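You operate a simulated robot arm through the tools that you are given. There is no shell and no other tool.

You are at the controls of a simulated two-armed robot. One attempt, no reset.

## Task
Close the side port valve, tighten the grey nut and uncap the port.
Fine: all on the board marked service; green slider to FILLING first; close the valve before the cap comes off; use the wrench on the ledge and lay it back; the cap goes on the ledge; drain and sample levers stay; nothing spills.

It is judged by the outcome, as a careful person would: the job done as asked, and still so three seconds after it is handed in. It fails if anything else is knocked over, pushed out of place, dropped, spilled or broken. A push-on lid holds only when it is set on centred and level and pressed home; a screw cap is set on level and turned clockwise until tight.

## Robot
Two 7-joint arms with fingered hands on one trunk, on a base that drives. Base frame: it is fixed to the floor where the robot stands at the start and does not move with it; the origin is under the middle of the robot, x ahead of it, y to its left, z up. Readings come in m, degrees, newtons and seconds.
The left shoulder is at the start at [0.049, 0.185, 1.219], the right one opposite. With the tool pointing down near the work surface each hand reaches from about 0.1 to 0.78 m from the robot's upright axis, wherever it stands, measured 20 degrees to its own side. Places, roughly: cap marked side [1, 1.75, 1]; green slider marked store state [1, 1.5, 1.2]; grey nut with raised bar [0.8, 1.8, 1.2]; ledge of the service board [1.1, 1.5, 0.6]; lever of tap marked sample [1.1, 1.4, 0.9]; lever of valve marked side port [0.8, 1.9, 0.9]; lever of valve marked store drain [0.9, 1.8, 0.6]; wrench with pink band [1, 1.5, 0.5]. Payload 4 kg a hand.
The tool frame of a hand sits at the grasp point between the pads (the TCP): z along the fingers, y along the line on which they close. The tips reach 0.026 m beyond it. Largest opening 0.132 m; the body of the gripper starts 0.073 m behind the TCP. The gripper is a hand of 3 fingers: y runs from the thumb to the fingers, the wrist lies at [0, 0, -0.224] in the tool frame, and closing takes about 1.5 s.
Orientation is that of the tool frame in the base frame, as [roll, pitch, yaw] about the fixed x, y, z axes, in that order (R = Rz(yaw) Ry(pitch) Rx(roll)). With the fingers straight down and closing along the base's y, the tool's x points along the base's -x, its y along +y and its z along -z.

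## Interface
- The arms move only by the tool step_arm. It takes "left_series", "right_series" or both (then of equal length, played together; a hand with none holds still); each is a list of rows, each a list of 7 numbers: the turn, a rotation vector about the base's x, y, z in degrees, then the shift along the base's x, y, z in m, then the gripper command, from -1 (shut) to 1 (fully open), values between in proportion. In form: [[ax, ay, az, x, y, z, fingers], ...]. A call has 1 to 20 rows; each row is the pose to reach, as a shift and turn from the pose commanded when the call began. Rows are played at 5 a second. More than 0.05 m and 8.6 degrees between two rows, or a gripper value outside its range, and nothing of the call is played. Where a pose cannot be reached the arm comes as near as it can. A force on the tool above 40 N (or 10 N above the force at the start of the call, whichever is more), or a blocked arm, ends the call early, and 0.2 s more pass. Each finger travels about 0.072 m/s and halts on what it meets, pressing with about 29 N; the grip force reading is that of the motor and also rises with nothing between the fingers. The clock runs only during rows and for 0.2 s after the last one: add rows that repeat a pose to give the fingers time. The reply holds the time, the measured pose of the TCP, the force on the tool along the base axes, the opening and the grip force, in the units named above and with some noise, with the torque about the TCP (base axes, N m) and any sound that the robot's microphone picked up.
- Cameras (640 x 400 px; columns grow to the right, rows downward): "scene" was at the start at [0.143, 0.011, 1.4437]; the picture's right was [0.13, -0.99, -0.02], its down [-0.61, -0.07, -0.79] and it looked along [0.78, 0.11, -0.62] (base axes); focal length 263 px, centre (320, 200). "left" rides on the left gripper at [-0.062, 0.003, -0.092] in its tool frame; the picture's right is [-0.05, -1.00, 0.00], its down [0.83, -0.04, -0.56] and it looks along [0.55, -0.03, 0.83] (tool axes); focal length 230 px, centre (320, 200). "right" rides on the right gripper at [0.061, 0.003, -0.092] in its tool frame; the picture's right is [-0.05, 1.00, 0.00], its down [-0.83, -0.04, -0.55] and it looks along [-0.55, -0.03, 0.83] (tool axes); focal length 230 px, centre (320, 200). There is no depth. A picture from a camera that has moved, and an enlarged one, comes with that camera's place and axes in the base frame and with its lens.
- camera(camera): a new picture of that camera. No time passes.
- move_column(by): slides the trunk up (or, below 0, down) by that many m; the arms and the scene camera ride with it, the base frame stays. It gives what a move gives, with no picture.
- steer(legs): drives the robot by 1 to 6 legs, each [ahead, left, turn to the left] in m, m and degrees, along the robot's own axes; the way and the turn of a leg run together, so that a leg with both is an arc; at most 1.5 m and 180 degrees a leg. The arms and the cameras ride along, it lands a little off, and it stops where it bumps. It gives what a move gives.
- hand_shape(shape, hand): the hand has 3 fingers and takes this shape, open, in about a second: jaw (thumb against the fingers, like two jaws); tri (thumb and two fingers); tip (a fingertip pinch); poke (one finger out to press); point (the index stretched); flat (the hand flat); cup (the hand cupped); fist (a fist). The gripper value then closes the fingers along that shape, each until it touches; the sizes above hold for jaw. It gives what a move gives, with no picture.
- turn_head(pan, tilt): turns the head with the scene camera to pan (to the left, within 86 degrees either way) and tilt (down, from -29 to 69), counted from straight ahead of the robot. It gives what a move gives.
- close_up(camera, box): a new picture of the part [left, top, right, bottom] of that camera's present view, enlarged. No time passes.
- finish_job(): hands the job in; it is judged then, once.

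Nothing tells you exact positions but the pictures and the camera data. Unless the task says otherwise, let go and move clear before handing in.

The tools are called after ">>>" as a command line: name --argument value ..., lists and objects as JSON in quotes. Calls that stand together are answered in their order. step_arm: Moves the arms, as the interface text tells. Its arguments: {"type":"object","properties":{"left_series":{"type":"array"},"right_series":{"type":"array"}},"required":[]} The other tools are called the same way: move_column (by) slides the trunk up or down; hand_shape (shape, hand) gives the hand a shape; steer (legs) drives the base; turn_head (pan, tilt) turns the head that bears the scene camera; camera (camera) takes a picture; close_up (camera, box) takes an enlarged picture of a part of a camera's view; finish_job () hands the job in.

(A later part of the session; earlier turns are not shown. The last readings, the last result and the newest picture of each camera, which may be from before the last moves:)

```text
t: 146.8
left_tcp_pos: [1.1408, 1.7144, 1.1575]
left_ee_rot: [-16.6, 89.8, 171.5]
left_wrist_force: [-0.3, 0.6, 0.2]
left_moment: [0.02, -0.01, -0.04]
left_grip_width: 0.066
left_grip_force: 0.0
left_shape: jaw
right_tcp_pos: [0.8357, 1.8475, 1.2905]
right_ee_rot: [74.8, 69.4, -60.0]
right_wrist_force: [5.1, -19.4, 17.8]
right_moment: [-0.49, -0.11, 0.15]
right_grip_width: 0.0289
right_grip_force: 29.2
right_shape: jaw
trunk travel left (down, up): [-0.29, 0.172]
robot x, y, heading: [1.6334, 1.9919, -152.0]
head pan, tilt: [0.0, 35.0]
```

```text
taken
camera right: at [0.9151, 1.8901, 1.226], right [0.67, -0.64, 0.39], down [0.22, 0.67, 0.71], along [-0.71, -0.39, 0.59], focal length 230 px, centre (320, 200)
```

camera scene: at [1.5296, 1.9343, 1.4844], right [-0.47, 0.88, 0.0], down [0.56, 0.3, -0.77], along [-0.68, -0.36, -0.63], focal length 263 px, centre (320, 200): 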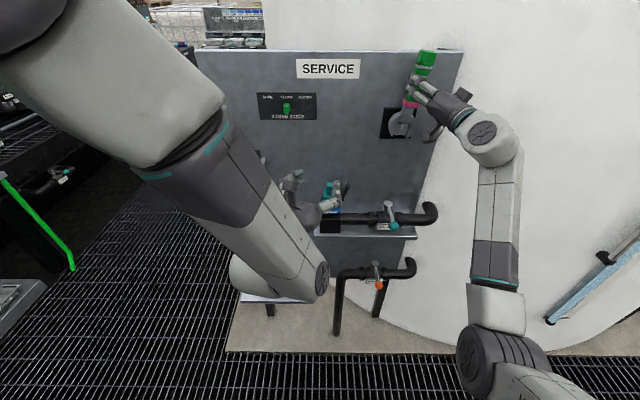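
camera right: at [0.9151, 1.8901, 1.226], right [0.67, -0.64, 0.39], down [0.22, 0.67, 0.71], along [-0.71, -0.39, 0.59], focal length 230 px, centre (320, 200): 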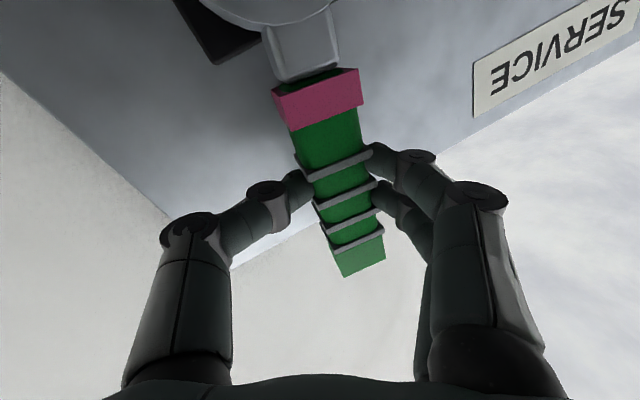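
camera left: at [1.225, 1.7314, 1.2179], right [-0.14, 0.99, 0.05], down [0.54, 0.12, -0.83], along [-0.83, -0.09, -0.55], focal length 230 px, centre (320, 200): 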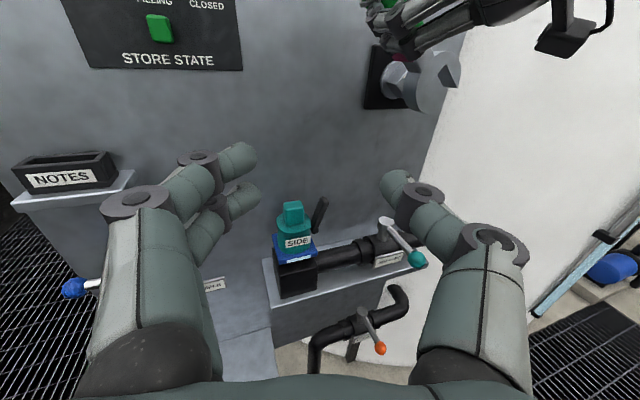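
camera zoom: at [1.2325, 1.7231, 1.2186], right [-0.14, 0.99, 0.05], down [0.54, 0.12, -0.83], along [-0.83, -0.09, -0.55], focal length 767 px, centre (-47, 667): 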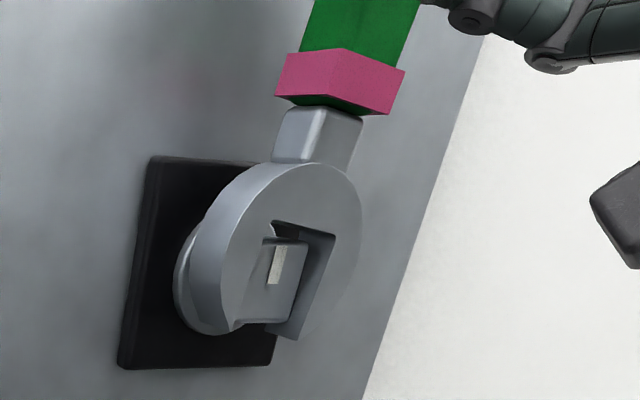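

>>> step_arm --right_series '[[0, 0, 0, 0.0014, -0.0026, 0.003, -1], [0, 0, 0, 0.0028, -0.0053, 0.006, -1], [0, 0, 0, 0.0047, -0.0088, 0.008, -1], [0, 0, 0, 0.0047, -0.0088, 0.008, -1]]'

>>> close_up --camera "left" --box '[350, 0, 510, 120]'

```text
t: 147.8
left_tcp_pos: [1.1368, 1.7166, 1.1564]
left_ee_rot: [43.4, 89.9, -128.4]
left_wrist_force: [-0.1, 0.1, 0.0]
left_moment: [0.0, 0.03, 0.02]
left_grip_width: 0.0659
left_grip_force: 0.1
left_shape: jaw
right_tcp_pos: [0.8362, 1.8423, 1.2927]
right_ee_rot: [76.1, 69.3, -59.0]
right_wrist_force: [3.0, -2.6, -0.4]
right_moment: [0.06, -0.15, -0.16]
right_grip_width: 0.0279
right_grip_force: 29.4
right_shape: jaw
trunk travel left (down, up): [-0.29, 0.172]
robot x, y, heading: [1.635, 1.9974, -151.8]
head pan, tilt: [0.0, 35.0]
```

```text
3.33 times, centred on (430, 60) of left
camera zoom: at [1.2295, 1.7259, 1.2179], right [-0.14, 0.99, 0.05], down [0.54, 0.12, -0.83], along [-0.83, -0.09, -0.55], focal length 767 px, centre (-47, 667)
```

zoom: 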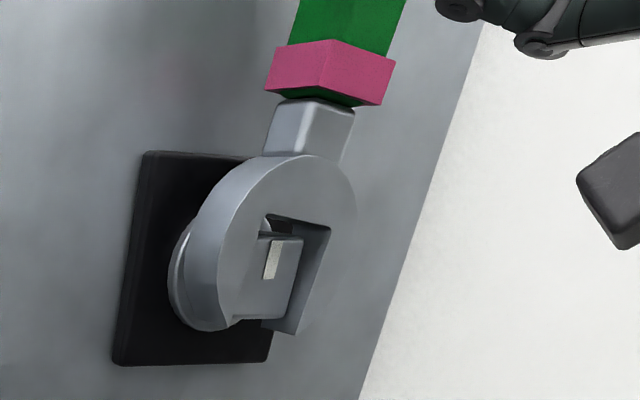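

The load is gone. Pulling the wrench straight off the nut.

>>> step_arm --right_series '[[0, 0, 0, 0.0071, 0.0038, 0, -1], [0, 0, 0, 0.0141, 0.0075, 0, -1], [0, 0, 0, 0.0247, 0.0132, 0, -1], [0, 0, 0, 0.0353, 0.0188, 0, -1], [0, 0, 0, 0.0529, 0.0283, 0, -1], [0, 0, 0, 0.0706, 0.0377, 0, -1], [0, 0, 0, 0.0706, 0.0377, 0, -1]]'

>>> camera --camera "left"

>>> camera --camera "right"

>>> close_up --camera "left" --box '[350, 0, 510, 120]'

```text
t: 149.4
left_tcp_pos: [1.1361, 1.7152, 1.1554]
left_ee_rot: [-76.5, 90.0, 111.7]
left_wrist_force: [-0.2, 0.1, 0.6]
left_moment: [0.01, 0.02, 0.02]
left_grip_width: 0.066
left_grip_force: 0.0
left_shape: jaw
right_tcp_pos: [0.9065, 1.8801, 1.2943]
right_ee_rot: [75.6, 69.2, -59.3]
right_wrist_force: [-0.6, -0.3, -2.4]
right_moment: [0.07, 0.0, -0.01]
right_grip_width: 0.0266
right_grip_force: 28.7
right_shape: jaw
trunk travel left (down, up): [-0.29, 0.172]
robot x, y, heading: [1.6346, 1.9943, -152.0]
head pan, tilt: [0.0, 35.0]
```

```text
taken
camera left: at [1.228, 1.7253, 1.2172], right [-0.14, 0.99, 0.05], down [0.54, 0.12, -0.83], along [-0.83, -0.09, -0.55], focal length 230 px, centre (320, 200)
```

left: 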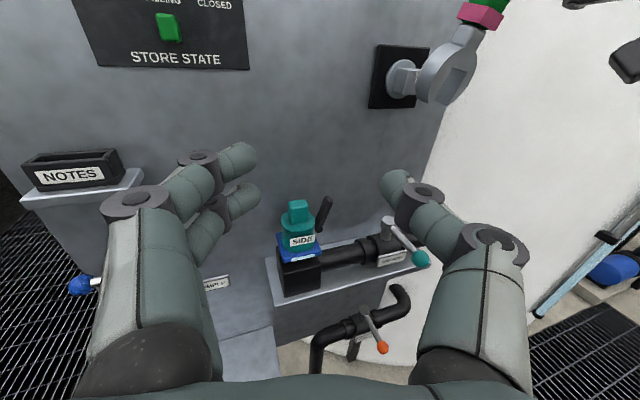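

```text
taken
camera right: at [0.9856, 1.922, 1.2303], right [0.66, -0.64, 0.39], down [0.22, 0.67, 0.71], along [-0.71, -0.39, 0.58], focal length 230 px, centre (320, 200)
```

right: 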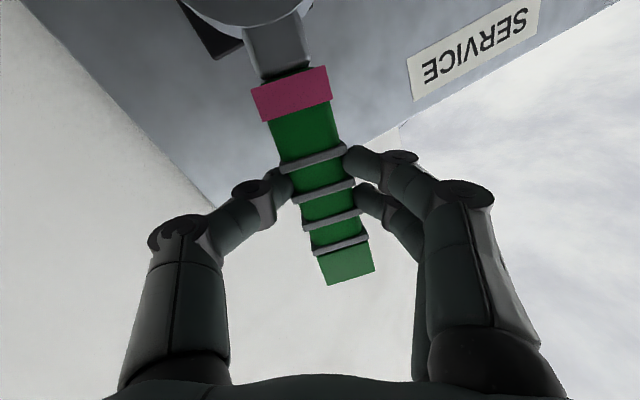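

```text
3.33 times, centred on (430, 60) of left
camera zoom: at [1.228, 1.7253, 1.2172], right [-0.14, 0.99, 0.05], down [0.54, 0.12, -0.83], along [-0.83, -0.09, -0.55], focal length 767 px, centre (-47, 667)
```

zoom: 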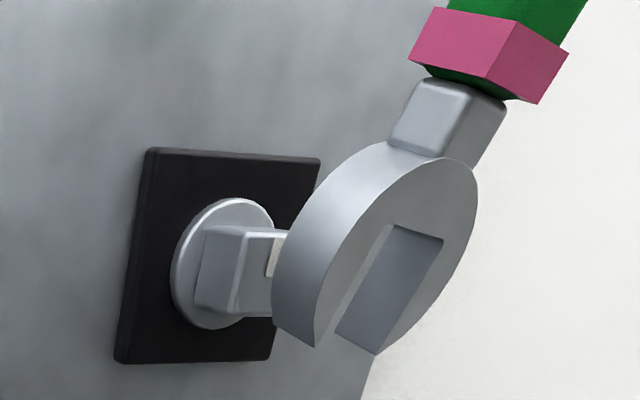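

The nut is tight (its square now sits upright) and the wrench is off. I'll back away 0.2 m from the board before re-orienting the wrench to lay it back.

>>> steer --legs '[[-0.2, 0, 0]]'

>>> step_arm --left_series '[[0, 0, 1.67, 0.0078, -0.0147, 0, 0], [0, 0, 3.33, 0.0157, -0.0294, 0, 0], [0, 0, 5.0, 0.0235, -0.0441, 0, 0], [0, 0, 6.67, 0.0314, -0.0588, 0, 0], [0, 0, 8.33, 0.0392, -0.0735, 0, 0], [0, 0, 10.0, 0.0471, -0.0882, 0, 0], [0, 0, 11.67, 0.0549, -0.1029, 0, 0], [0, 0, 13.33, 0.0628, -0.1176, 0, 0], [0, 0, 15.0, 0.0706, -0.1323, 0, 0], [0, 0, 16.67, 0.0785, -0.147, 0, 0], [0, 0, 18.33, 0.0863, -0.1617, 0, 0], [0, 0, 20.0, 0.0942, -0.1764, 0, 0]]' --right_series '[[1.363, -7.472, -2.317, 0.0033, -0.0062, -0.0228, -1], [2.725, -14.944, -4.635, 0.0066, -0.0124, -0.0457, -1], [4.088, -22.416, -6.952, 0.0099, -0.0185, -0.0685, -1], [5.451, -29.888, -9.269, 0.0132, -0.0247, -0.0913, -1], [6.814, -37.36, -11.586, 0.0165, -0.0309, -0.1142, -1], [8.176, -44.832, -13.904, 0.0198, -0.0371, -0.137, -1], [9.539, -52.304, -16.221, 0.0231, -0.0432, -0.1598, -1], [10.902, -59.776, -18.538, 0.0264, -0.0494, -0.1827, -1], [12.265, -67.248, -20.855, 0.0297, -0.0556, -0.2055, -1], [13.627, -74.72, -23.173, 0.033, -0.0618, -0.2283, -1], [14.99, -82.192, -25.49, 0.0363, -0.0679, -0.2512, -1], [16.353, -89.664, -27.807, 0.0396, -0.0741, -0.274, -1]]'

>>> camera --camera "scene"

>>> camera --camera "right"

```text
t: 151.1
left_tcp_pos: [1.3157, 1.811, 1.1567]
left_ee_rot: [82.6, 89.9, -89.0]
left_wrist_force: [0.5, -0.2, -0.1]
left_moment: [0.03, 0.01, 0.0]
left_grip_width: 0.066
left_grip_force: 0.0
left_shape: jaw
right_tcp_pos: [1.0867, 1.9731, 1.2923]
right_ee_rot: [75.9, 69.2, -59.1]
right_wrist_force: [-0.3, 0.0, -1.8]
right_moment: [0.03, -0.05, 0.02]
right_grip_width: 0.0267
right_grip_force: 28.8
right_shape: jaw
trunk travel left (down, up): [-0.29, 0.172]
robot x, y, heading: [1.8129, 2.0942, -151.7]
head pan, tilt: [0.0, 35.0]
```

```text
t: 153.7
left_tcp_pos: [1.3985, 1.6685, 1.1712]
left_ee_rot: [153.7, 89.7, 2.0]
left_wrist_force: [0.5, -0.5, -0.4]
left_moment: [-0.01, 0.03, -0.01]
left_grip_width: 0.066
left_grip_force: 0.1
left_shape: jaw
left hand out of reach, approached as far as the arm can: row 3, 4, 5, 6, 7, 8, 9, 10, 11, 12
right_tcp_pos: [1.1261, 1.8993, 1.0193]
right_ee_rot: [163.3, -1.1, -28.2]
right_wrist_force: [-0.5, -0.7, -1.4]
right_moment: [0.04, 0.06, -0.01]
right_grip_width: 0.0267
right_grip_force: 29.4
right_shape: jaw
trunk travel left (down, up): [-0.29, 0.172]
robot x, y, heading: [1.8154, 2.0894, -151.7]
head pan, tilt: [0.0, 35.0]
```

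```text
taken
camera scene: at [1.7056, 2.0308, 1.4838], right [-0.47, 0.88, 0.0], down [0.56, 0.3, -0.77], along [-0.68, -0.36, -0.64], focal length 263 px, centre (320, 200)
```

scene: 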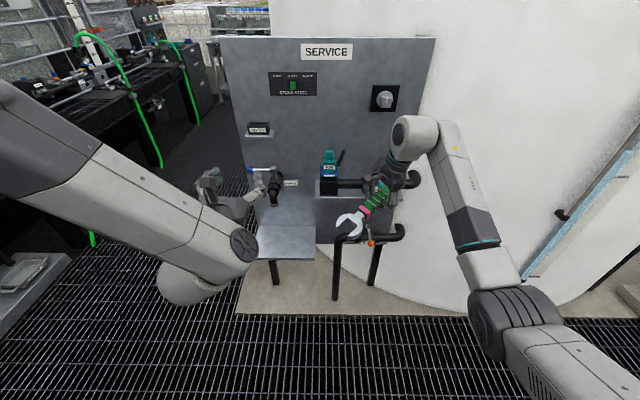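

```text
taken
camera right: at [1.1892, 1.8915, 1.1114], right [-0.5, -0.82, 0.29], down [-0.64, 0.57, 0.5], along [-0.58, 0.07, -0.81], focal length 230 px, centre (320, 200)
```

right: 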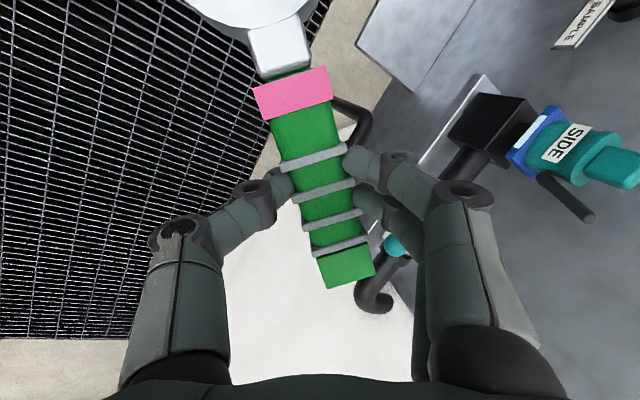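

The wrench is level again in the hand. I'll tuck the left hand back to its rest pose, then drive back left and turn to the ledge approach pose.

>>> step_arm --left_series '[[3.854, -7.217, 0, 0.0094, -0.01, 0.002, 0], [7.707, -14.434, 0, 0.0188, -0.0199, 0.004, 0], [11.561, -21.652, 0, 0.0282, -0.0299, 0.006, 0], [15.414, -28.869, 0, 0.0376, -0.0398, 0.008, 0], [19.268, -36.086, 0, 0.047, -0.0498, 0.01, 0], [23.122, -43.303, 0, 0.0563, -0.0597, 0.012, 0], [26.975, -50.52, 0, 0.0657, -0.0697, 0.014, 0], [30.829, -57.738, 0, 0.0751, -0.0796, 0.016, 0], [34.682, -64.955, 0, 0.0845, -0.0896, 0.018, 0], [38.536, -72.172, 0, 0.0939, -0.0996, 0.02, 0], [42.39, -79.389, 0, 0.1033, -0.1095, 0.022, 0]]'

>>> steer --legs '[[0.1, 0.582, 0], [0, 0, -34.5]]'

>>> camera --camera "scene"

```text
t: 156.1
left_tcp_pos: [1.5043, 1.5595, 1.1951]
left_ee_rot: [179.8, 0.0, 27.8]
left_wrist_force: [0.2, -0.5, 0.2]
left_moment: [-0.01, -0.01, -0.01]
left_grip_width: 0.066
left_grip_force: 0.0
left_shape: jaw
right_tcp_pos: [1.1253, 1.9005, 1.0201]
right_ee_rot: [163.1, -1.0, -28.2]
right_wrist_force: [0.2, -0.6, -3.0]
right_moment: [0.02, 0.07, 0.0]
right_grip_width: 0.0265
right_grip_force: 29.3
right_shape: jaw
trunk travel left (down, up): [-0.29, 0.172]
robot x, y, heading: [1.8155, 2.0928, -151.6]
head pan, tilt: [0.0, 35.0]
```

```text
t: 161.0
left_tcp_pos: [1.4406, 1.2771, 1.1958]
left_ee_rot: [179.8, 0.0, -7.0]
left_wrist_force: [-0.5, 1.2, 0.1]
left_moment: [-0.01, 0.01, 0.0]
left_grip_width: 0.0657
left_grip_force: 0.1
left_shape: jaw
right_tcp_pos: [1.3262, 1.7742, 1.0208]
right_ee_rot: [163.2, -0.9, -63.3]
right_wrist_force: [0.6, -0.4, -2.1]
right_moment: [0.04, 0.0, 0.05]
right_grip_width: 0.0265
right_grip_force: 29.4
right_shape: jaw
trunk travel left (down, up): [-0.29, 0.172]
robot x, y, heading: [2.0011, 1.536, 173.1]
head pan, tilt: [0.0, 35.0]
```

```text
taken
camera scene: at [1.8762, 1.5461, 1.484], right [0.12, 0.99, 0.0], down [0.63, -0.08, -0.77], along [-0.77, 0.09, -0.64], focal length 263 px, centre (320, 200)
```

scene: 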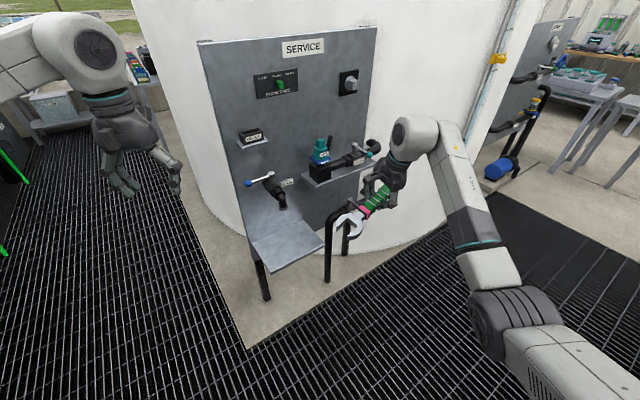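

Back at the ledge approach pose. Lowering the trunk and the hand to ledge height (still in front of the ledge) and levelling the wrench.

>>> move_column --by -0.1

>>> step_arm --right_series '[[-0.21, -0.4, 0.2, 0, 0, -0.04, -1], [-0.41, -0.8, 0.4, 0, 0, -0.08, -1], [-0.62, -1.21, 0.6, 0, 0, -0.12, -1], [-0.83, -1.61, 0.8, 0, 0, -0.16, -1], [-1.03, -2.01, 1.0, 0, 0, -0.2, -1], [-1.24, -2.41, 1.2, 0, 0, -0.24, -1], [-1.445, -2.813, 1.4, 0, 0, -0.27, -1], [-1.445, -2.813, 1.4, 0, 0, -0.27, -1]]'

>>> camera --camera "scene"

>>> close_up --camera "scene" --box '[200, 100, 440, 300]'

```text
t: 162.4
left_tcp_pos: [1.4411, 1.2779, 1.0977]
left_ee_rot: [179.8, 0.3, -7.1]
left_wrist_force: [-0.1, 0.5, 0.3]
left_moment: [-0.02, 0.03, -0.02]
left_grip_width: 0.066
left_grip_force: 0.1
left_shape: jaw
right_tcp_pos: [1.3268, 1.7737, 0.9223]
right_ee_rot: [163.0, -0.9, -63.2]
right_wrist_force: [-0.3, 0.2, -2.1]
right_moment: [0.07, 0.0, 0.04]
right_grip_width: 0.0265
right_grip_force: 28.6
right_shape: jaw
trunk travel left (down, up): [-0.19, 0.272]
robot x, y, heading: [2.0033, 1.5336, 173.1]
head pan, tilt: [0.0, 35.0]
```

```text
t: 164.2
left_tcp_pos: [1.4404, 1.2787, 1.0954]
left_ee_rot: [179.8, 0.2, -7.1]
left_wrist_force: [-0.4, 0.0, -0.1]
left_moment: [0.01, 0.0, 0.01]
left_grip_width: 0.0659
left_grip_force: 0.1
left_shape: jaw
right_tcp_pos: [1.3244, 1.7742, 0.651]
right_ee_rot: [165.0, -3.5, -61.9]
right_wrist_force: [-0.4, 0.3, -1.4]
right_moment: [0.06, 0.04, -0.01]
right_grip_width: 0.0267
right_grip_force: 28.7
right_shape: jaw
trunk travel left (down, up): [-0.19, 0.272]
robot x, y, heading: [1.9982, 1.5293, 173.3]
head pan, tilt: [0.0, 35.0]
```

```text
taken
camera scene: at [1.8157, 1.5535, 1.3646], right [0.12, 0.99, 0.0], down [0.71, -0.09, -0.7], along [-0.69, 0.08, -0.72], focal length 263 px, centre (320, 200)
```

scene: 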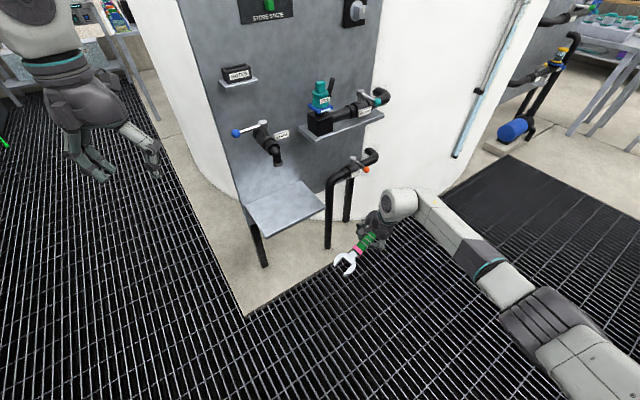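

```text
2.00 times, centred on (320, 200) of scene
camera zoom: at [1.8157, 1.5535, 1.3646], right [0.12, 0.99, 0.0], down [0.71, -0.09, -0.7], along [-0.69, 0.08, -0.72], focal length 526 px, centre (320, 200)
```

zoom: 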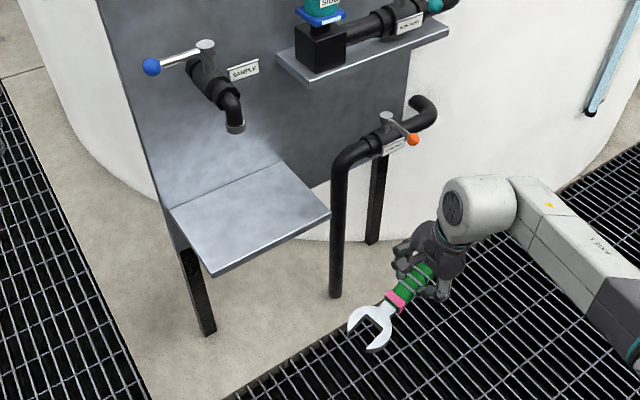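

Now drive in over the ledge with the wrench ~5 cm above it.

>>> steer --legs '[[0.229, 0.196, 0]]'

>>> camera --camera "scene"

>>> close_up --camera "scene" --box '[250, 120, 450, 300]'

>>> camera --camera "right"

```text
t: 166.2
left_tcp_pos: [1.1875, 1.1152, 1.0939]
left_ee_rot: [179.7, 0.0, -7.2]
left_wrist_force: [0.4, -0.1, -0.6]
left_moment: [-0.01, -0.01, -0.01]
left_grip_width: 0.066
left_grip_force: 0.1
left_shape: jaw
right_tcp_pos: [1.0757, 1.611, 0.6514]
right_ee_rot: [165.0, -3.5, -62.1]
right_wrist_force: [-0.8, -0.2, -2.0]
right_moment: [0.08, 0.02, -0.01]
right_grip_width: 0.0264
right_grip_force: 29.2
right_shape: jaw
trunk travel left (down, up): [-0.19, 0.272]
robot x, y, heading: [1.7459, 1.3688, 173.1]
head pan, tilt: [0.0, 35.0]
```

```text
taken
camera scene: at [1.5639, 1.3896, 1.3645], right [0.12, 0.99, 0.0], down [0.71, -0.09, -0.7], along [-0.69, 0.08, -0.72], focal length 263 px, centre (320, 200)
```

scene: 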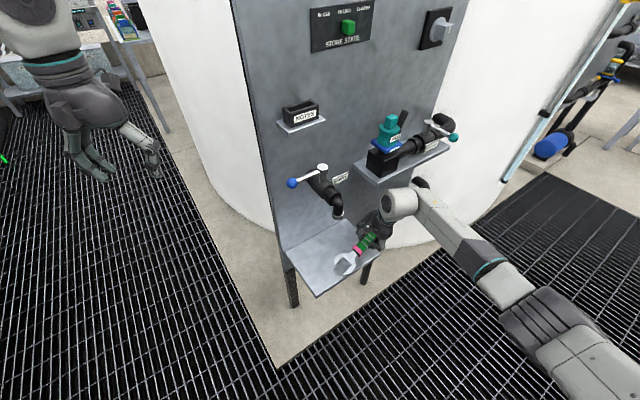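

```text
2.22 times, centred on (350, 210) of scene
camera zoom: at [1.5639, 1.3896, 1.3645], right [0.12, 0.99, 0.0], down [0.71, -0.09, -0.7], along [-0.69, 0.08, -0.72], focal length 584 px, centre (253, 178)
```

zoom: 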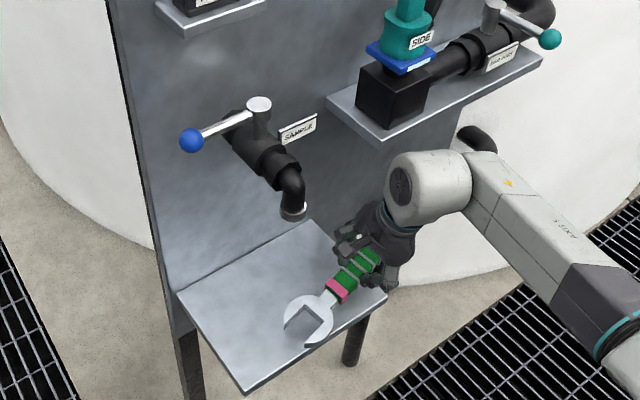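

```text
taken
camera right: at [1.1192, 1.5705, 0.7451], right [-0.88, -0.39, 0.26], down [-0.24, 0.85, 0.47], along [-0.4, 0.36, -0.84], focal length 230 px, centre (320, 200)
```

right: 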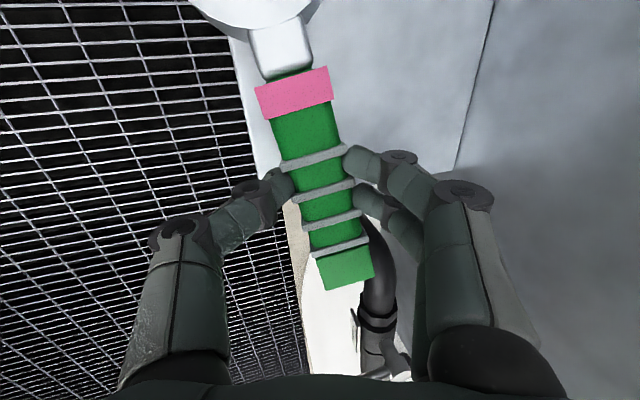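

I'll shift slightly inward over the ledge and lower the wrench toward the surface.

>>> step_arm --right_series '[[0, 0, 0, -0.0156, -0.019, 0, -1], [0, 0, 0, -0.0156, -0.019, -0.02, -1], [0, 0, 0, -0.0156, -0.019, -0.038, -1], [0, 0, 0, -0.0156, -0.019, -0.044, -1], [0, 0, 0, -0.0156, -0.019, -0.048, -1], [0, 0, 0, -0.0156, -0.019, -0.048, -1]]'

>>> close_up --camera "scene" --box '[270, 180, 420, 315]'

>>> camera --camera "right"

```text
t: 167.6
left_tcp_pos: [1.1879, 1.1162, 1.0953]
left_ee_rot: [179.7, 0.1, -7.2]
left_wrist_force: [0.2, -0.2, 0.3]
left_moment: [-0.02, 0.01, 0.03]
left_grip_width: 0.0658
left_grip_force: 0.0
left_shape: jaw
right_tcp_pos: [1.0598, 1.5919, 0.6038]
right_ee_rot: [165.0, -3.5, -62.0]
right_wrist_force: [-0.9, 1.0, 2.2]
right_moment: [-0.2, -0.24, -0.09]
right_grip_width: 0.0263
right_grip_force: 29.2
right_shape: jaw
trunk travel left (down, up): [-0.19, 0.272]
robot x, y, heading: [1.747, 1.3682, 172.9]
head pan, tilt: [0.0, 35.0]
```

```text
2.96 times, centred on (345, 248) of scene
camera zoom: at [1.5646, 1.3898, 1.3646], right [0.12, 0.99, 0.0], down [0.71, -0.09, -0.7], along [-0.69, 0.08, -0.72], focal length 779 px, centre (246, 59)
```

zoom: 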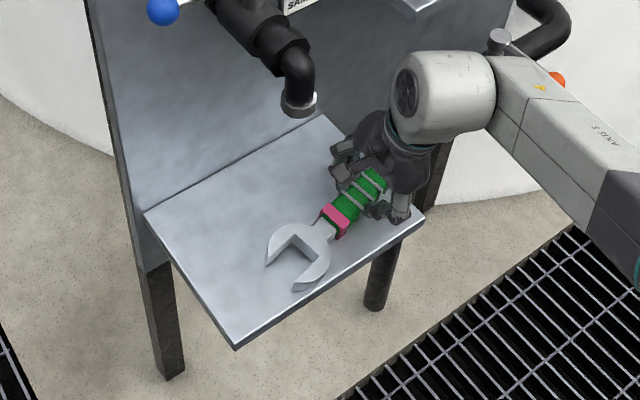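

```text
taken
camera right: at [1.1038, 1.5513, 0.6977], right [-0.88, -0.39, 0.26], down [-0.24, 0.85, 0.47], along [-0.4, 0.36, -0.84], focal length 230 px, centre (320, 200)
```

right: 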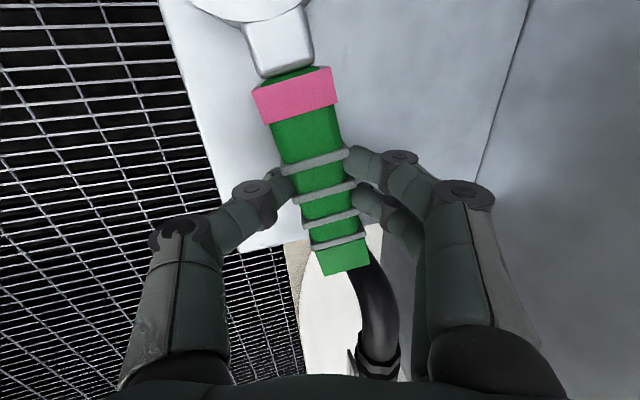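

The ledge now carries the wrench's weight. Lowering 3 mm more and opening the fingers.

>>> step_arm --right_series '[[0, 0, 0, 0, 0, -0.0015, -1], [0, 0, 0, 0, 0, -0.003, -1], [0, 0, 0, 0, 0, -0.003, -0.7], [0, 0, 0, 0, 0, -0.003, -0.5], [0, 0, 0, 0, 0, -0.003, -0.35], [0, 0, 0, 0, 0, -0.003, -0.3], [0, 0, 0, 0, 0, -0.003, -0.3]]'

>>> camera --camera "right"

>>> close_up --camera "scene" --box '[270, 180, 420, 315]'

```text
t: 169.2
left_tcp_pos: [1.1881, 1.1153, 1.0948]
left_ee_rot: [179.8, 0.1, -7.2]
left_wrist_force: [-0.4, 0.6, 0.9]
left_moment: [0.0, 0.01, 0.02]
left_grip_width: 0.0659
left_grip_force: 0.0
left_shape: jaw
right_tcp_pos: [1.0606, 1.5926, 0.5988]
right_ee_rot: [165.0, -3.5, -62.1]
right_wrist_force: [-0.5, 0.1, 0.9]
right_moment: [-0.01, -0.02, 0.0]
right_grip_width: 0.0458
right_grip_force: 0.0
right_shape: jaw
trunk travel left (down, up): [-0.19, 0.272]
robot x, y, heading: [1.7466, 1.3704, 172.8]
head pan, tilt: [0.0, 35.0]
```

```text
taken
camera right: at [1.1044, 1.5515, 0.6935], right [-0.88, -0.39, 0.26], down [-0.24, 0.85, 0.47], along [-0.4, 0.36, -0.84], focal length 230 px, centre (320, 200)
```

right: 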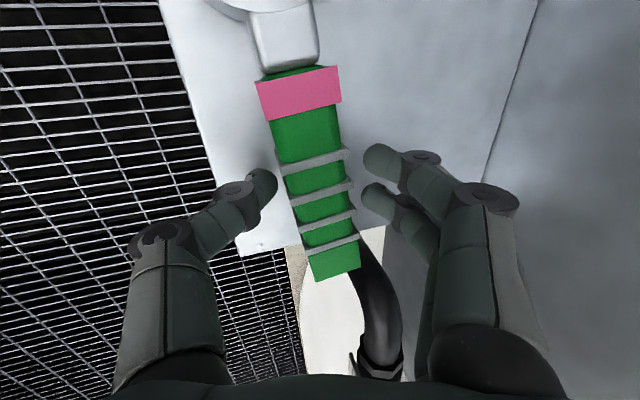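

```text
2.96 times, centred on (345, 248) of scene
camera zoom: at [1.5642, 1.3899, 1.3645], right [0.12, 0.99, 0.0], down [0.71, -0.09, -0.7], along [-0.69, 0.08, -0.72], focal length 779 px, centre (246, 59)
```

zoom: 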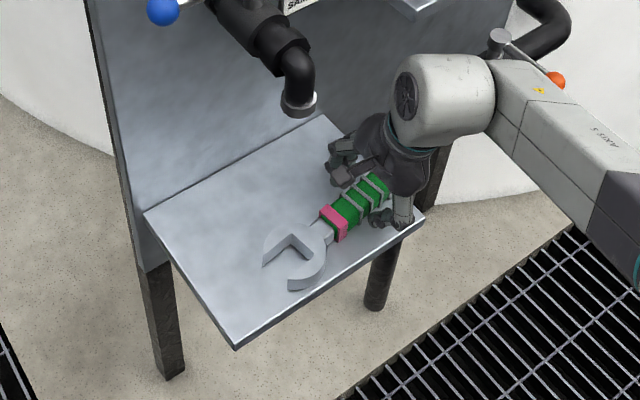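

The wrench lies flat on the ledge. Opening a bit more and lifting away, then backing off.

>>> step_arm --right_series '[[0, 0, 0, 0, 0, 0, -0.15], [0, 0, 0, 0, 0, 0, -0.1], [0, 0, 0, 0.002, 0.001, 0.015, -0.1], [0, 0, 0, 0.006, 0.003, 0.035, -0.1], [0, 0, 0, 0.015, 0.008, 0.055, -0.1], [0, 0, 0, 0.045, 0.024, 0.07, -0.1], [0, 0, 0, 0.085, 0.045, 0.08, -0.1], [0, 0, 0, 0.12, 0.064, 0.09, -0.1]]'

>>> steer --legs '[[-0.205, -0.143, 0]]'

>>> camera --camera "scene"

>>> close_up --camera "scene" --box '[200, 60, 400, 250]'

```text
t: 171.0
left_tcp_pos: [1.1897, 1.1163, 1.0965]
left_ee_rot: [179.8, 0.1, -7.2]
left_wrist_force: [-0.3, -0.3, 0.2]
left_moment: [-0.01, 0.05, 0.0]
left_grip_width: 0.0659
left_grip_force: 0.1
left_shape: jaw
right_tcp_pos: [1.1828, 1.6542, 0.6916]
right_ee_rot: [164.9, -3.5, -62.0]
right_wrist_force: [0.3, 0.3, 0.3]
right_moment: [0.01, 0.0, 0.01]
right_grip_width: 0.0588
right_grip_force: 0.0
right_shape: jaw
trunk travel left (down, up): [-0.19, 0.272]
robot x, y, heading: [1.7445, 1.3682, 173.1]
head pan, tilt: [0.0, 35.0]
```

```text
t: 172.8
left_tcp_pos: [1.4101, 1.2333, 1.0958]
left_ee_rot: [179.7, 0.1, -7.2]
left_wrist_force: [-0.9, 0.4, 0.5]
left_moment: [0.0, 0.02, -0.01]
left_grip_width: 0.066
left_grip_force: 0.0
left_shape: jaw
right_tcp_pos: [1.4008, 1.7733, 0.6914]
right_ee_rot: [164.9, -3.5, -62.0]
right_wrist_force: [-0.4, 0.2, 0.8]
right_moment: [0.02, -0.02, -0.04]
right_grip_width: 0.0589
right_grip_force: 0.1
right_shape: jaw
trunk travel left (down, up): [-0.19, 0.272]
robot x, y, heading: [1.9694, 1.485, 173.2]
head pan, tilt: [0.0, 35.0]
```

```text
taken
camera scene: at [1.7858, 1.5083, 1.3646], right [0.12, 0.99, 0.0], down [0.71, -0.09, -0.7], along [-0.69, 0.08, -0.72], focal length 263 px, centre (320, 200)
```

scene: 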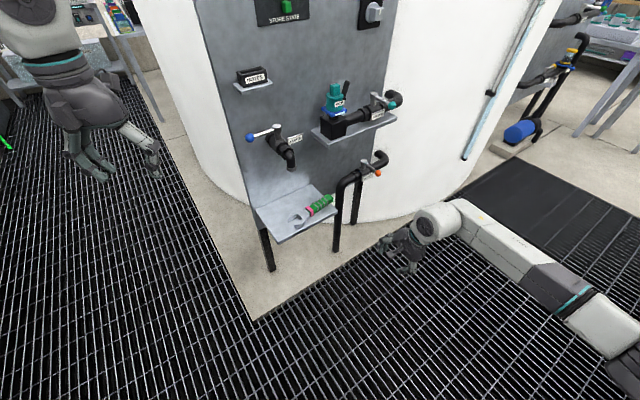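

```text
2.11 times, centred on (300, 155) of scene
camera zoom: at [1.7858, 1.5083, 1.3646], right [0.12, 0.99, 0.0], down [0.71, -0.09, -0.7], along [-0.69, 0.08, -0.72], focal length 554 px, centre (362, 295)
```

zoom: 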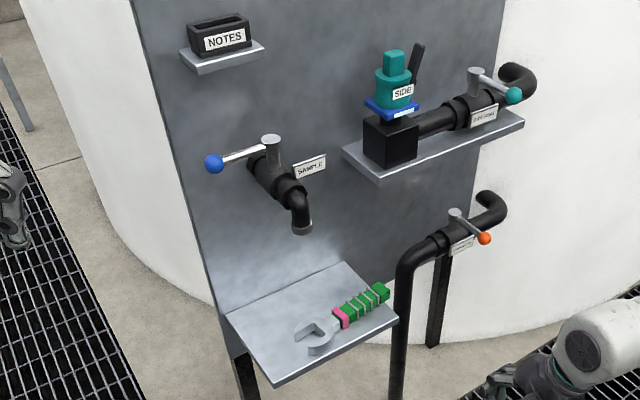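

The wrench is back on the ledge and all levers are as intended. Next the cap. I'll stow the right hand in a raised rest pose, then drive to face the board for left-hand work.

>>> step_arm --right_series '[[0, 0, 5.52, 0.0143, 0.0013, 0.04, -0.1], [0, 0, 11.04, 0.0285, 0.0026, 0.08, -0.1], [0, 0, 16.56, 0.0428, 0.004, 0.12, -0.1], [0, 0, 22.08, 0.057, 0.0053, 0.16, -0.1], [0, 0, 27.6, 0.0713, 0.0066, 0.2, -0.1], [0, 0, 33.12, 0.0856, 0.0079, 0.24, -0.1], [0, 0, 38.64, 0.0998, 0.0092, 0.28, -0.1], [0, 0, 44.16, 0.1141, 0.0106, 0.32, -0.1], [0, 0, 49.68, 0.1283, 0.0119, 0.36, -0.1], [0, 0, 55.2, 0.1426, 0.0132, 0.4, -0.1]]'

>>> step_arm --right_series '[[7.65, 0.87, 0, 0, 0, 0.02, -0.1], [15.3, 1.73, 0, 0, 0, 0.04, -0.1], [15.3, 1.73, 0, 0, 0, 0.04, -0.1]]'

>>> steer --legs '[[0, 0, 34.9], [0.06, -0.6, 0]]'

>>> camera --camera "scene"

```text
t: 175.0
left_tcp_pos: [1.4098, 1.2326, 1.0964]
left_ee_rot: [179.7, -0.1, -7.2]
left_wrist_force: [-0.3, 0.3, -0.9]
left_moment: [0.02, 0.02, 0.02]
left_grip_width: 0.0661
left_grip_force: 0.1
left_shape: jaw
right_tcp_pos: [1.5433, 1.7849, 1.0916]
right_ee_rot: [164.9, -3.4, -6.7]
right_wrist_force: [0.2, 0.0, 0.0]
right_moment: [0.0, 0.02, 0.0]
right_grip_width: 0.0588
right_grip_force: 0.0
right_shape: jaw
trunk travel left (down, up): [-0.19, 0.272]
robot x, y, heading: [1.97, 1.4894, 172.9]
head pan, tilt: [0.0, 35.0]
```

```text
t: 175.8
left_tcp_pos: [1.4097, 1.2348, 1.0949]
left_ee_rot: [179.7, 0.0, -7.2]
left_wrist_force: [0.1, 0.1, -0.1]
left_moment: [0.01, -0.02, 0.03]
left_grip_width: 0.0658
left_grip_force: 0.1
left_shape: jaw
right_tcp_pos: [1.5427, 1.7869, 1.1316]
right_ee_rot: [179.9, 0.0, -7.2]
right_wrist_force: [0.3, 0.1, -1.2]
right_moment: [-0.01, -0.01, 0.04]
right_grip_width: 0.0588
right_grip_force: 0.0
right_shape: jaw
trunk travel left (down, up): [-0.19, 0.272]
robot x, y, heading: [1.9658, 1.4877, 172.9]
head pan, tilt: [0.0, 35.0]
```

```text
t: 180.9
left_tcp_pos: [1.3242, 1.454, 1.0955]
left_ee_rot: [179.7, 0.0, 27.6]
left_wrist_force: [0.5, 0.2, -0.3]
left_moment: [0.0, -0.01, -0.01]
left_grip_width: 0.0661
left_grip_force: 0.0
left_shape: jaw
right_tcp_pos: [1.1183, 1.983, 1.1322]
right_ee_rot: [179.9, 0.1, 27.5]
right_wrist_force: [-0.5, -0.9, -0.6]
right_moment: [0.01, -0.04, -0.03]
right_grip_width: 0.0589
right_grip_force: 0.0
right_shape: jaw
trunk travel left (down, up): [-0.19, 0.272]
robot x, y, heading: [1.6389, 1.9807, -152.3]
head pan, tilt: [0.0, 35.0]
```

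```text
taken
camera scene: at [1.4746, 1.8951, 1.3646], right [-0.47, 0.88, 0.0], down [0.63, 0.34, -0.7], along [-0.62, -0.33, -0.72], focal length 263 px, centre (320, 200)
```

scene: 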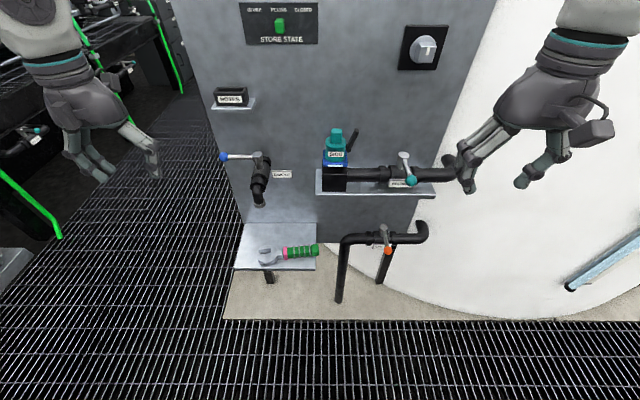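

Facing the board again. Let me move a little closer and take close-ups of the cap and its rod.

>>> steer --legs '[[0.1, 0, 0.4]]'

>>> close_up --camera "scene" --box '[300, 100, 380, 190]'

>>> camera --camera "scene"

```text
t: 182.0
left_tcp_pos: [1.2411, 1.4045, 1.0952]
left_ee_rot: [179.7, 0.1, 27.9]
left_wrist_force: [-1.1, 0.0, -0.1]
left_moment: [-0.04, -0.03, 0.01]
left_grip_width: 0.066
left_grip_force: 0.0
left_shape: jaw
right_tcp_pos: [1.0306, 1.9337, 1.1329]
right_ee_rot: [180.0, 0.1, 27.9]
right_wrist_force: [0.2, -0.5, 0.1]
right_moment: [0.03, -0.01, 0.02]
right_grip_width: 0.059
right_grip_force: 0.0
right_shape: jaw
trunk travel left (down, up): [-0.19, 0.272]
robot x, y, heading: [1.5518, 1.934, -152.0]
head pan, tilt: [0.0, 35.0]
```

```text
4.44 times, centred on (340, 145) of scene
camera zoom: at [1.3889, 1.8479, 1.3647], right [-0.47, 0.88, 0.0], down [0.63, 0.34, -0.7], along [-0.61, -0.33, -0.72], focal length 1169 px, centre (231, 444)
```

zoom: 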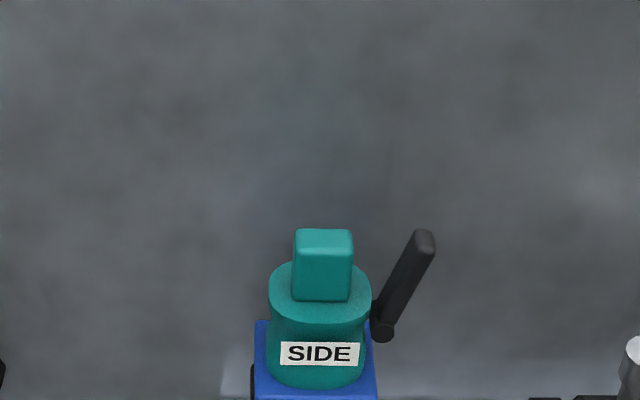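

```text
taken
camera scene: at [1.3889, 1.8479, 1.3647], right [-0.47, 0.88, 0.0], down [0.63, 0.34, -0.7], along [-0.61, -0.33, -0.72], focal length 263 px, centre (320, 200)
```

scene: 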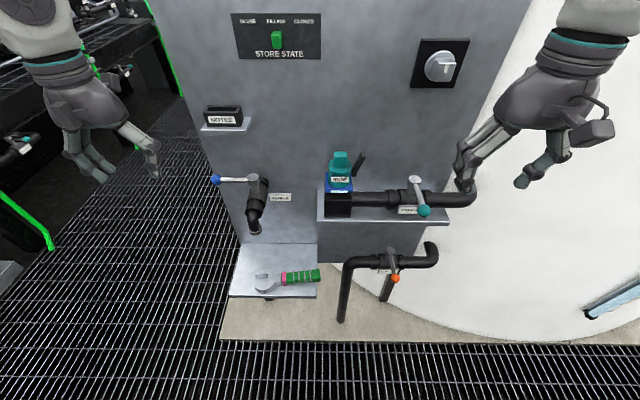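

>>> camera --camera "right"

>>> close_up --camera "right" --box '[420, 100, 640, 300]'

```text
taken
camera right: at [1.0867, 1.9592, 1.2256], right [0.42, -0.91, 0.0], down [-0.75, -0.35, 0.56], along [-0.5, -0.24, -0.83], focal length 230 px, centre (320, 200)
```

right: 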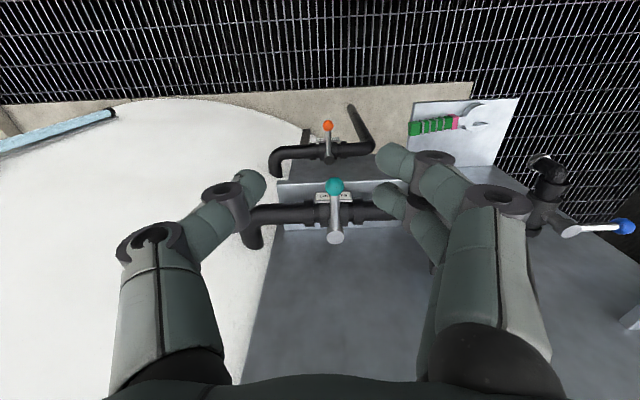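

```text
2.00 times, centred on (530, 200) of right
camera zoom: at [1.0867, 1.9592, 1.2256], right [0.42, -0.91, 0.0], down [-0.75, -0.35, 0.56], along [-0.5, -0.24, -0.83], focal length 460 px, centre (-100, 200)
```

zoom: 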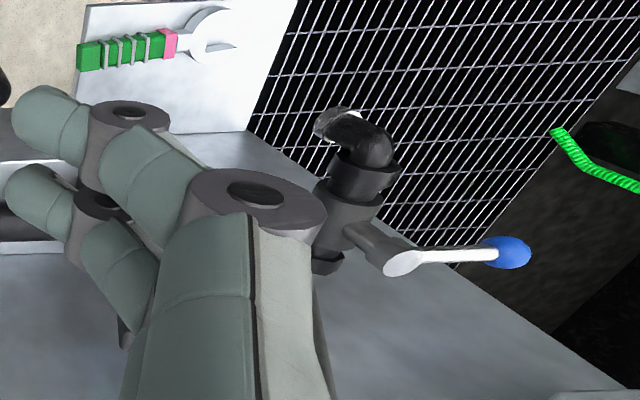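

>>> step_arm --right_series '[[0, 0, 0, -0.001, -0.04, -0.005, 0.3], [0, 0, 0, -0.002, -0.08, -0.01, 0.7], [0, 0, 0, -0.0035, -0.12, -0.015, 1], [0, 0, 0, -0.0047, -0.1612, -0.02, 1], [0, 0, 0, -0.0047, -0.1612, -0.02, 1]]'

>>> camera --camera "right"

>>> close_up --camera "right" --box '[300, 130, 460, 270]'

```text
t: 183.2
left_tcp_pos: [1.2402, 1.407, 1.0964]
left_ee_rot: [179.7, 0.1, 28.0]
left_wrist_force: [0.2, 0.7, 0.3]
left_moment: [0.01, 0.0, 0.01]
left_grip_width: 0.066
left_grip_force: 0.1
left_shape: jaw
right_tcp_pos: [1.0265, 1.7723, 1.112]
right_ee_rot: [179.9, 0.2, 27.8]
right_wrist_force: [-0.3, -0.1, -0.1]
right_moment: [-0.04, 0.0, -0.01]
right_grip_width: 0.1317
right_grip_force: 0.0
right_shape: jaw
trunk travel left (down, up): [-0.19, 0.272]
robot x, y, heading: [1.5551, 1.9352, -151.9]
head pan, tilt: [0.0, 35.0]
```

```text
taken
camera right: at [1.082, 1.7972, 1.2051], right [0.42, -0.91, 0.0], down [-0.75, -0.35, 0.56], along [-0.5, -0.24, -0.83], focal length 230 px, centre (320, 200)
```

right: 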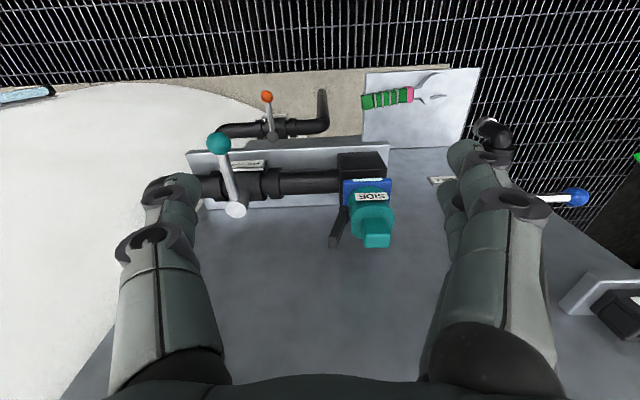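

```text
2.86 times, centred on (380, 200) of right
camera zoom: at [1.082, 1.7972, 1.2051], right [0.42, -0.91, 0.0], down [-0.75, -0.35, 0.56], along [-0.5, -0.24, -0.83], focal length 657 px, centre (149, 200)
```

zoom: 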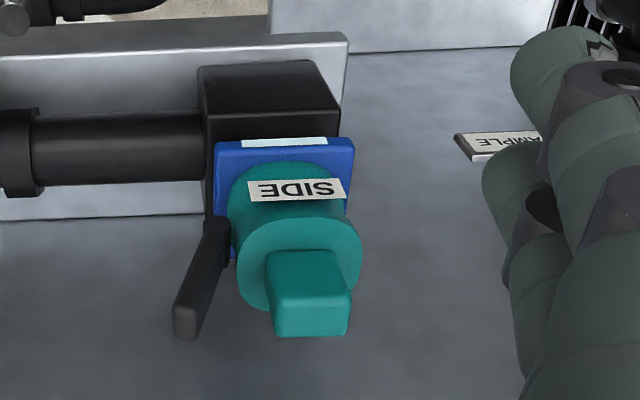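

I can see the cap from above: teal body with a square tab, and the black rod standing at its right side. I'll retract the right hand and bring the left hand over the cap, yawed so its fingers close front-to-back on the tab (away from the rod).

>>> step_arm --left_series '[[0, 0, -8.18, -0.014, 0.03, 0.0095, 0], [0, 0, -16.36, -0.028, 0.0601, 0.019, 0], [0, 0, -24.55, -0.0419, 0.0901, 0.0285, 0], [0, 0, -32.73, -0.0559, 0.1202, 0.038, 0], [0, 0, -40.91, -0.0699, 0.1502, 0.0475, 0], [0, 0, -49.09, -0.0839, 0.1803, 0.057, 0], [0, 0, -57.27, -0.0979, 0.2103, 0.0665, 0], [0, 0, -65.45, -0.1119, 0.2404, 0.076, 0], [0, 0, -73.64, -0.1258, 0.2704, 0.0855, 0], [0, 0, -81.82, -0.1398, 0.3005, 0.095, 0], [0, 0, -90, -0.1538, 0.3305, 0.1045, 0]]' --right_series '[[0, 0, 0, 0.0035, 0.0225, 0.0036, 1], [0, 0, 0, 0.0069, 0.0449, 0.0073, 1], [0, 0, 0, 0.0104, 0.0674, 0.0109, 1], [0, 0, 0, 0.0139, 0.0899, 0.0145, 1], [0, 0, 0, 0.0173, 0.1123, 0.0182, 1], [0, 0, 0, 0.0208, 0.1348, 0.0218, 1], [0, 0, 0, 0.0242, 0.1572, 0.0255, 1], [0, 0, 0, 0.0277, 0.1797, 0.0291, 1], [0, 0, 0, 0.0312, 0.2022, 0.0327, 1], [0, 0, 0, 0.0346, 0.2246, 0.0364, 1], [0, 0, 0, 0.0381, 0.2471, 0.04, 1]]'

>>> camera --camera "left"

>>> camera --camera "scene"

```text
t: 185.6
left_tcp_pos: [1.0866, 1.7397, 1.2008]
left_ee_rot: [179.7, 0.0, -62.1]
left_wrist_force: [0.0, 0.4, -0.1]
left_moment: [-0.01, 0.0, -0.02]
left_grip_width: 0.0662
left_grip_force: 0.0
left_shape: jaw
right_tcp_pos: [1.0648, 2.0215, 1.1527]
right_ee_rot: [179.7, 0.2, 28.0]
right_wrist_force: [0.5, 0.9, 0.5]
right_moment: [-0.02, 0.02, -0.02]
right_grip_width: 0.132
right_grip_force: 0.1
right_shape: jaw
trunk travel left (down, up): [-0.19, 0.272]
robot x, y, heading: [1.5513, 1.9324, -151.6]
head pan, tilt: [0.0, 35.0]
```

```text
taken
camera left: at [1.0558, 1.7938, 1.2916], right [0.86, 0.51, -0.01], down [0.43, -0.71, 0.56], along [0.28, -0.48, -0.83], focal length 230 px, centre (320, 200)
```

left: 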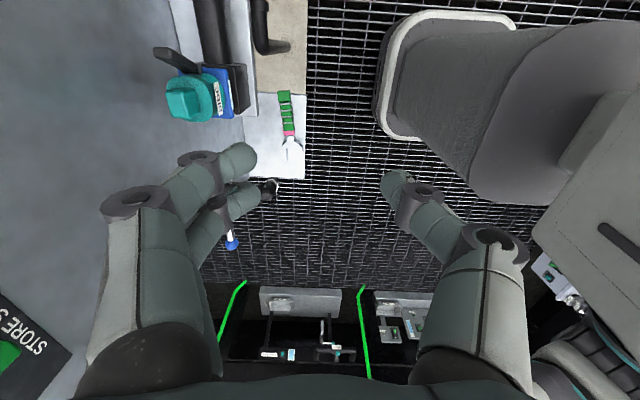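

```text
taken
camera scene: at [1.3894, 1.8508, 1.3649], right [-0.47, 0.88, 0.0], down [0.63, 0.34, -0.7], along [-0.61, -0.33, -0.72], focal length 263 px, centre (320, 200)
```

scene: 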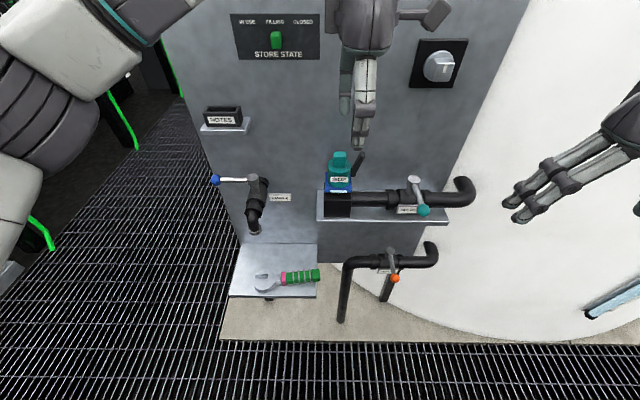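

The left hand is above and in front of the cap. I'll tilt it back 20° (to keep the forearm away from the slider) and move in above the tab.

>>> step_arm --left_series '[[-3.14, 5.88, 0, 0, 0, 0, 0], [-6.28, 11.76, 0, 0, 0, 0, 0], [-9.42, 17.64, 0, 0, 0, 0, 0], [-9.42, 17.64, 0, -0.0326, -0.018, -0.02, 0], [-9.42, 17.64, 0, -0.0653, -0.036, -0.04, 0], [-9.42, 17.64, 0, -0.0979, -0.054, -0.06, 0], [-9.42, 17.64, 0, -0.1305, -0.072, -0.081, 0], [-9.42, 17.64, 0, -0.1305, -0.072, -0.081, 0]]'

>>> camera --camera "left"

>>> camera --camera "scene"

>>> close_up --camera "left" --box '[220, 60, 420, 240]'

```text
t: 187.4
left_tcp_pos: [0.9575, 1.6665, 1.1201]
left_ee_rot: [159.7, 0.0, -62.1]
left_wrist_force: [0.1, 0.0, 0.2]
left_moment: [-0.02, -0.03, 0.01]
left_grip_width: 0.0659
left_grip_force: 0.1
left_shape: jaw
right_tcp_pos: [1.0654, 2.0204, 1.1536]
right_ee_rot: [179.8, 0.2, 27.9]
right_wrist_force: [0.2, -0.6, -0.1]
right_moment: [0.05, 0.0, -0.01]
right_grip_width: 0.132
right_grip_force: 0.0
right_shape: jaw
trunk travel left (down, up): [-0.19, 0.272]
robot x, y, heading: [1.551, 1.9362, -151.6]
head pan, tilt: [0.0, 35.0]
```

```text
taken
camera left: at [0.9541, 1.7336, 1.2073], right [0.8, 0.49, -0.35], down [0.6, -0.62, 0.5], along [0.03, -0.61, -0.79], focal length 230 px, centre (320, 200)
```

left: 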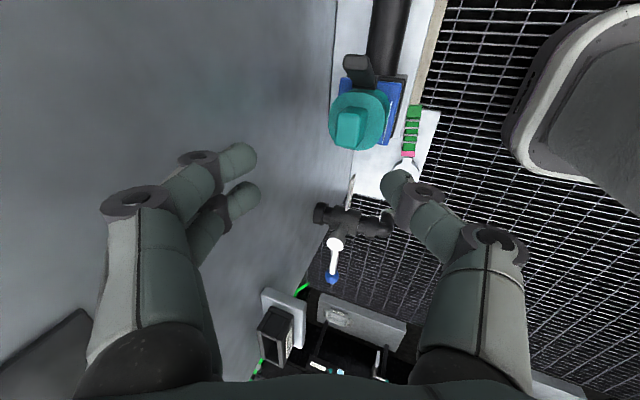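

```text
taken
camera scene: at [1.3903, 1.8484, 1.3648], right [-0.47, 0.88, 0.0], down [0.63, 0.34, -0.7], along [-0.61, -0.33, -0.72], focal length 263 px, centre (320, 200)
```

scene: 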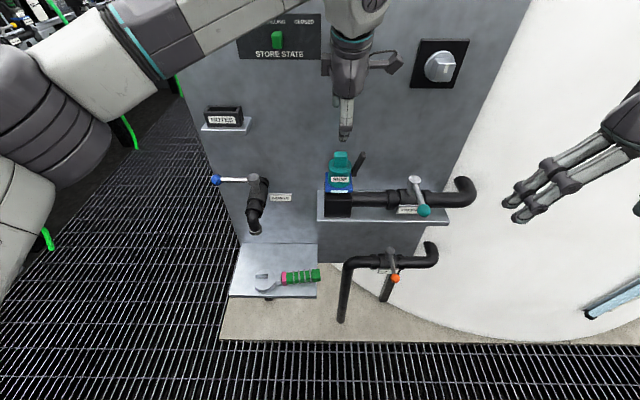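

```text
2.22 times, centred on (320, 150) of left
camera zoom: at [0.9541, 1.7336, 1.2073], right [0.8, 0.49, -0.35], down [0.6, -0.62, 0.5], along [0.03, -0.61, -0.79], focal length 511 px, centre (320, 311)
```

zoom: 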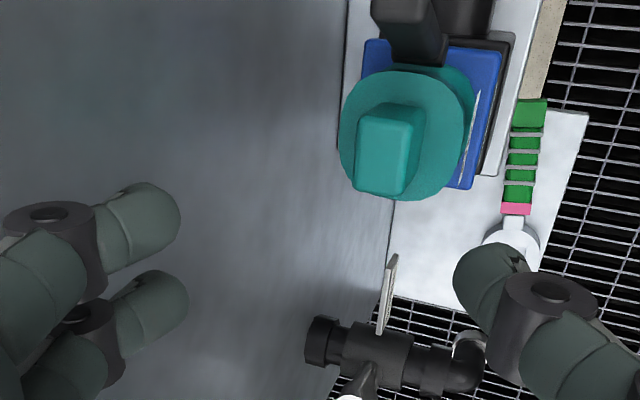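

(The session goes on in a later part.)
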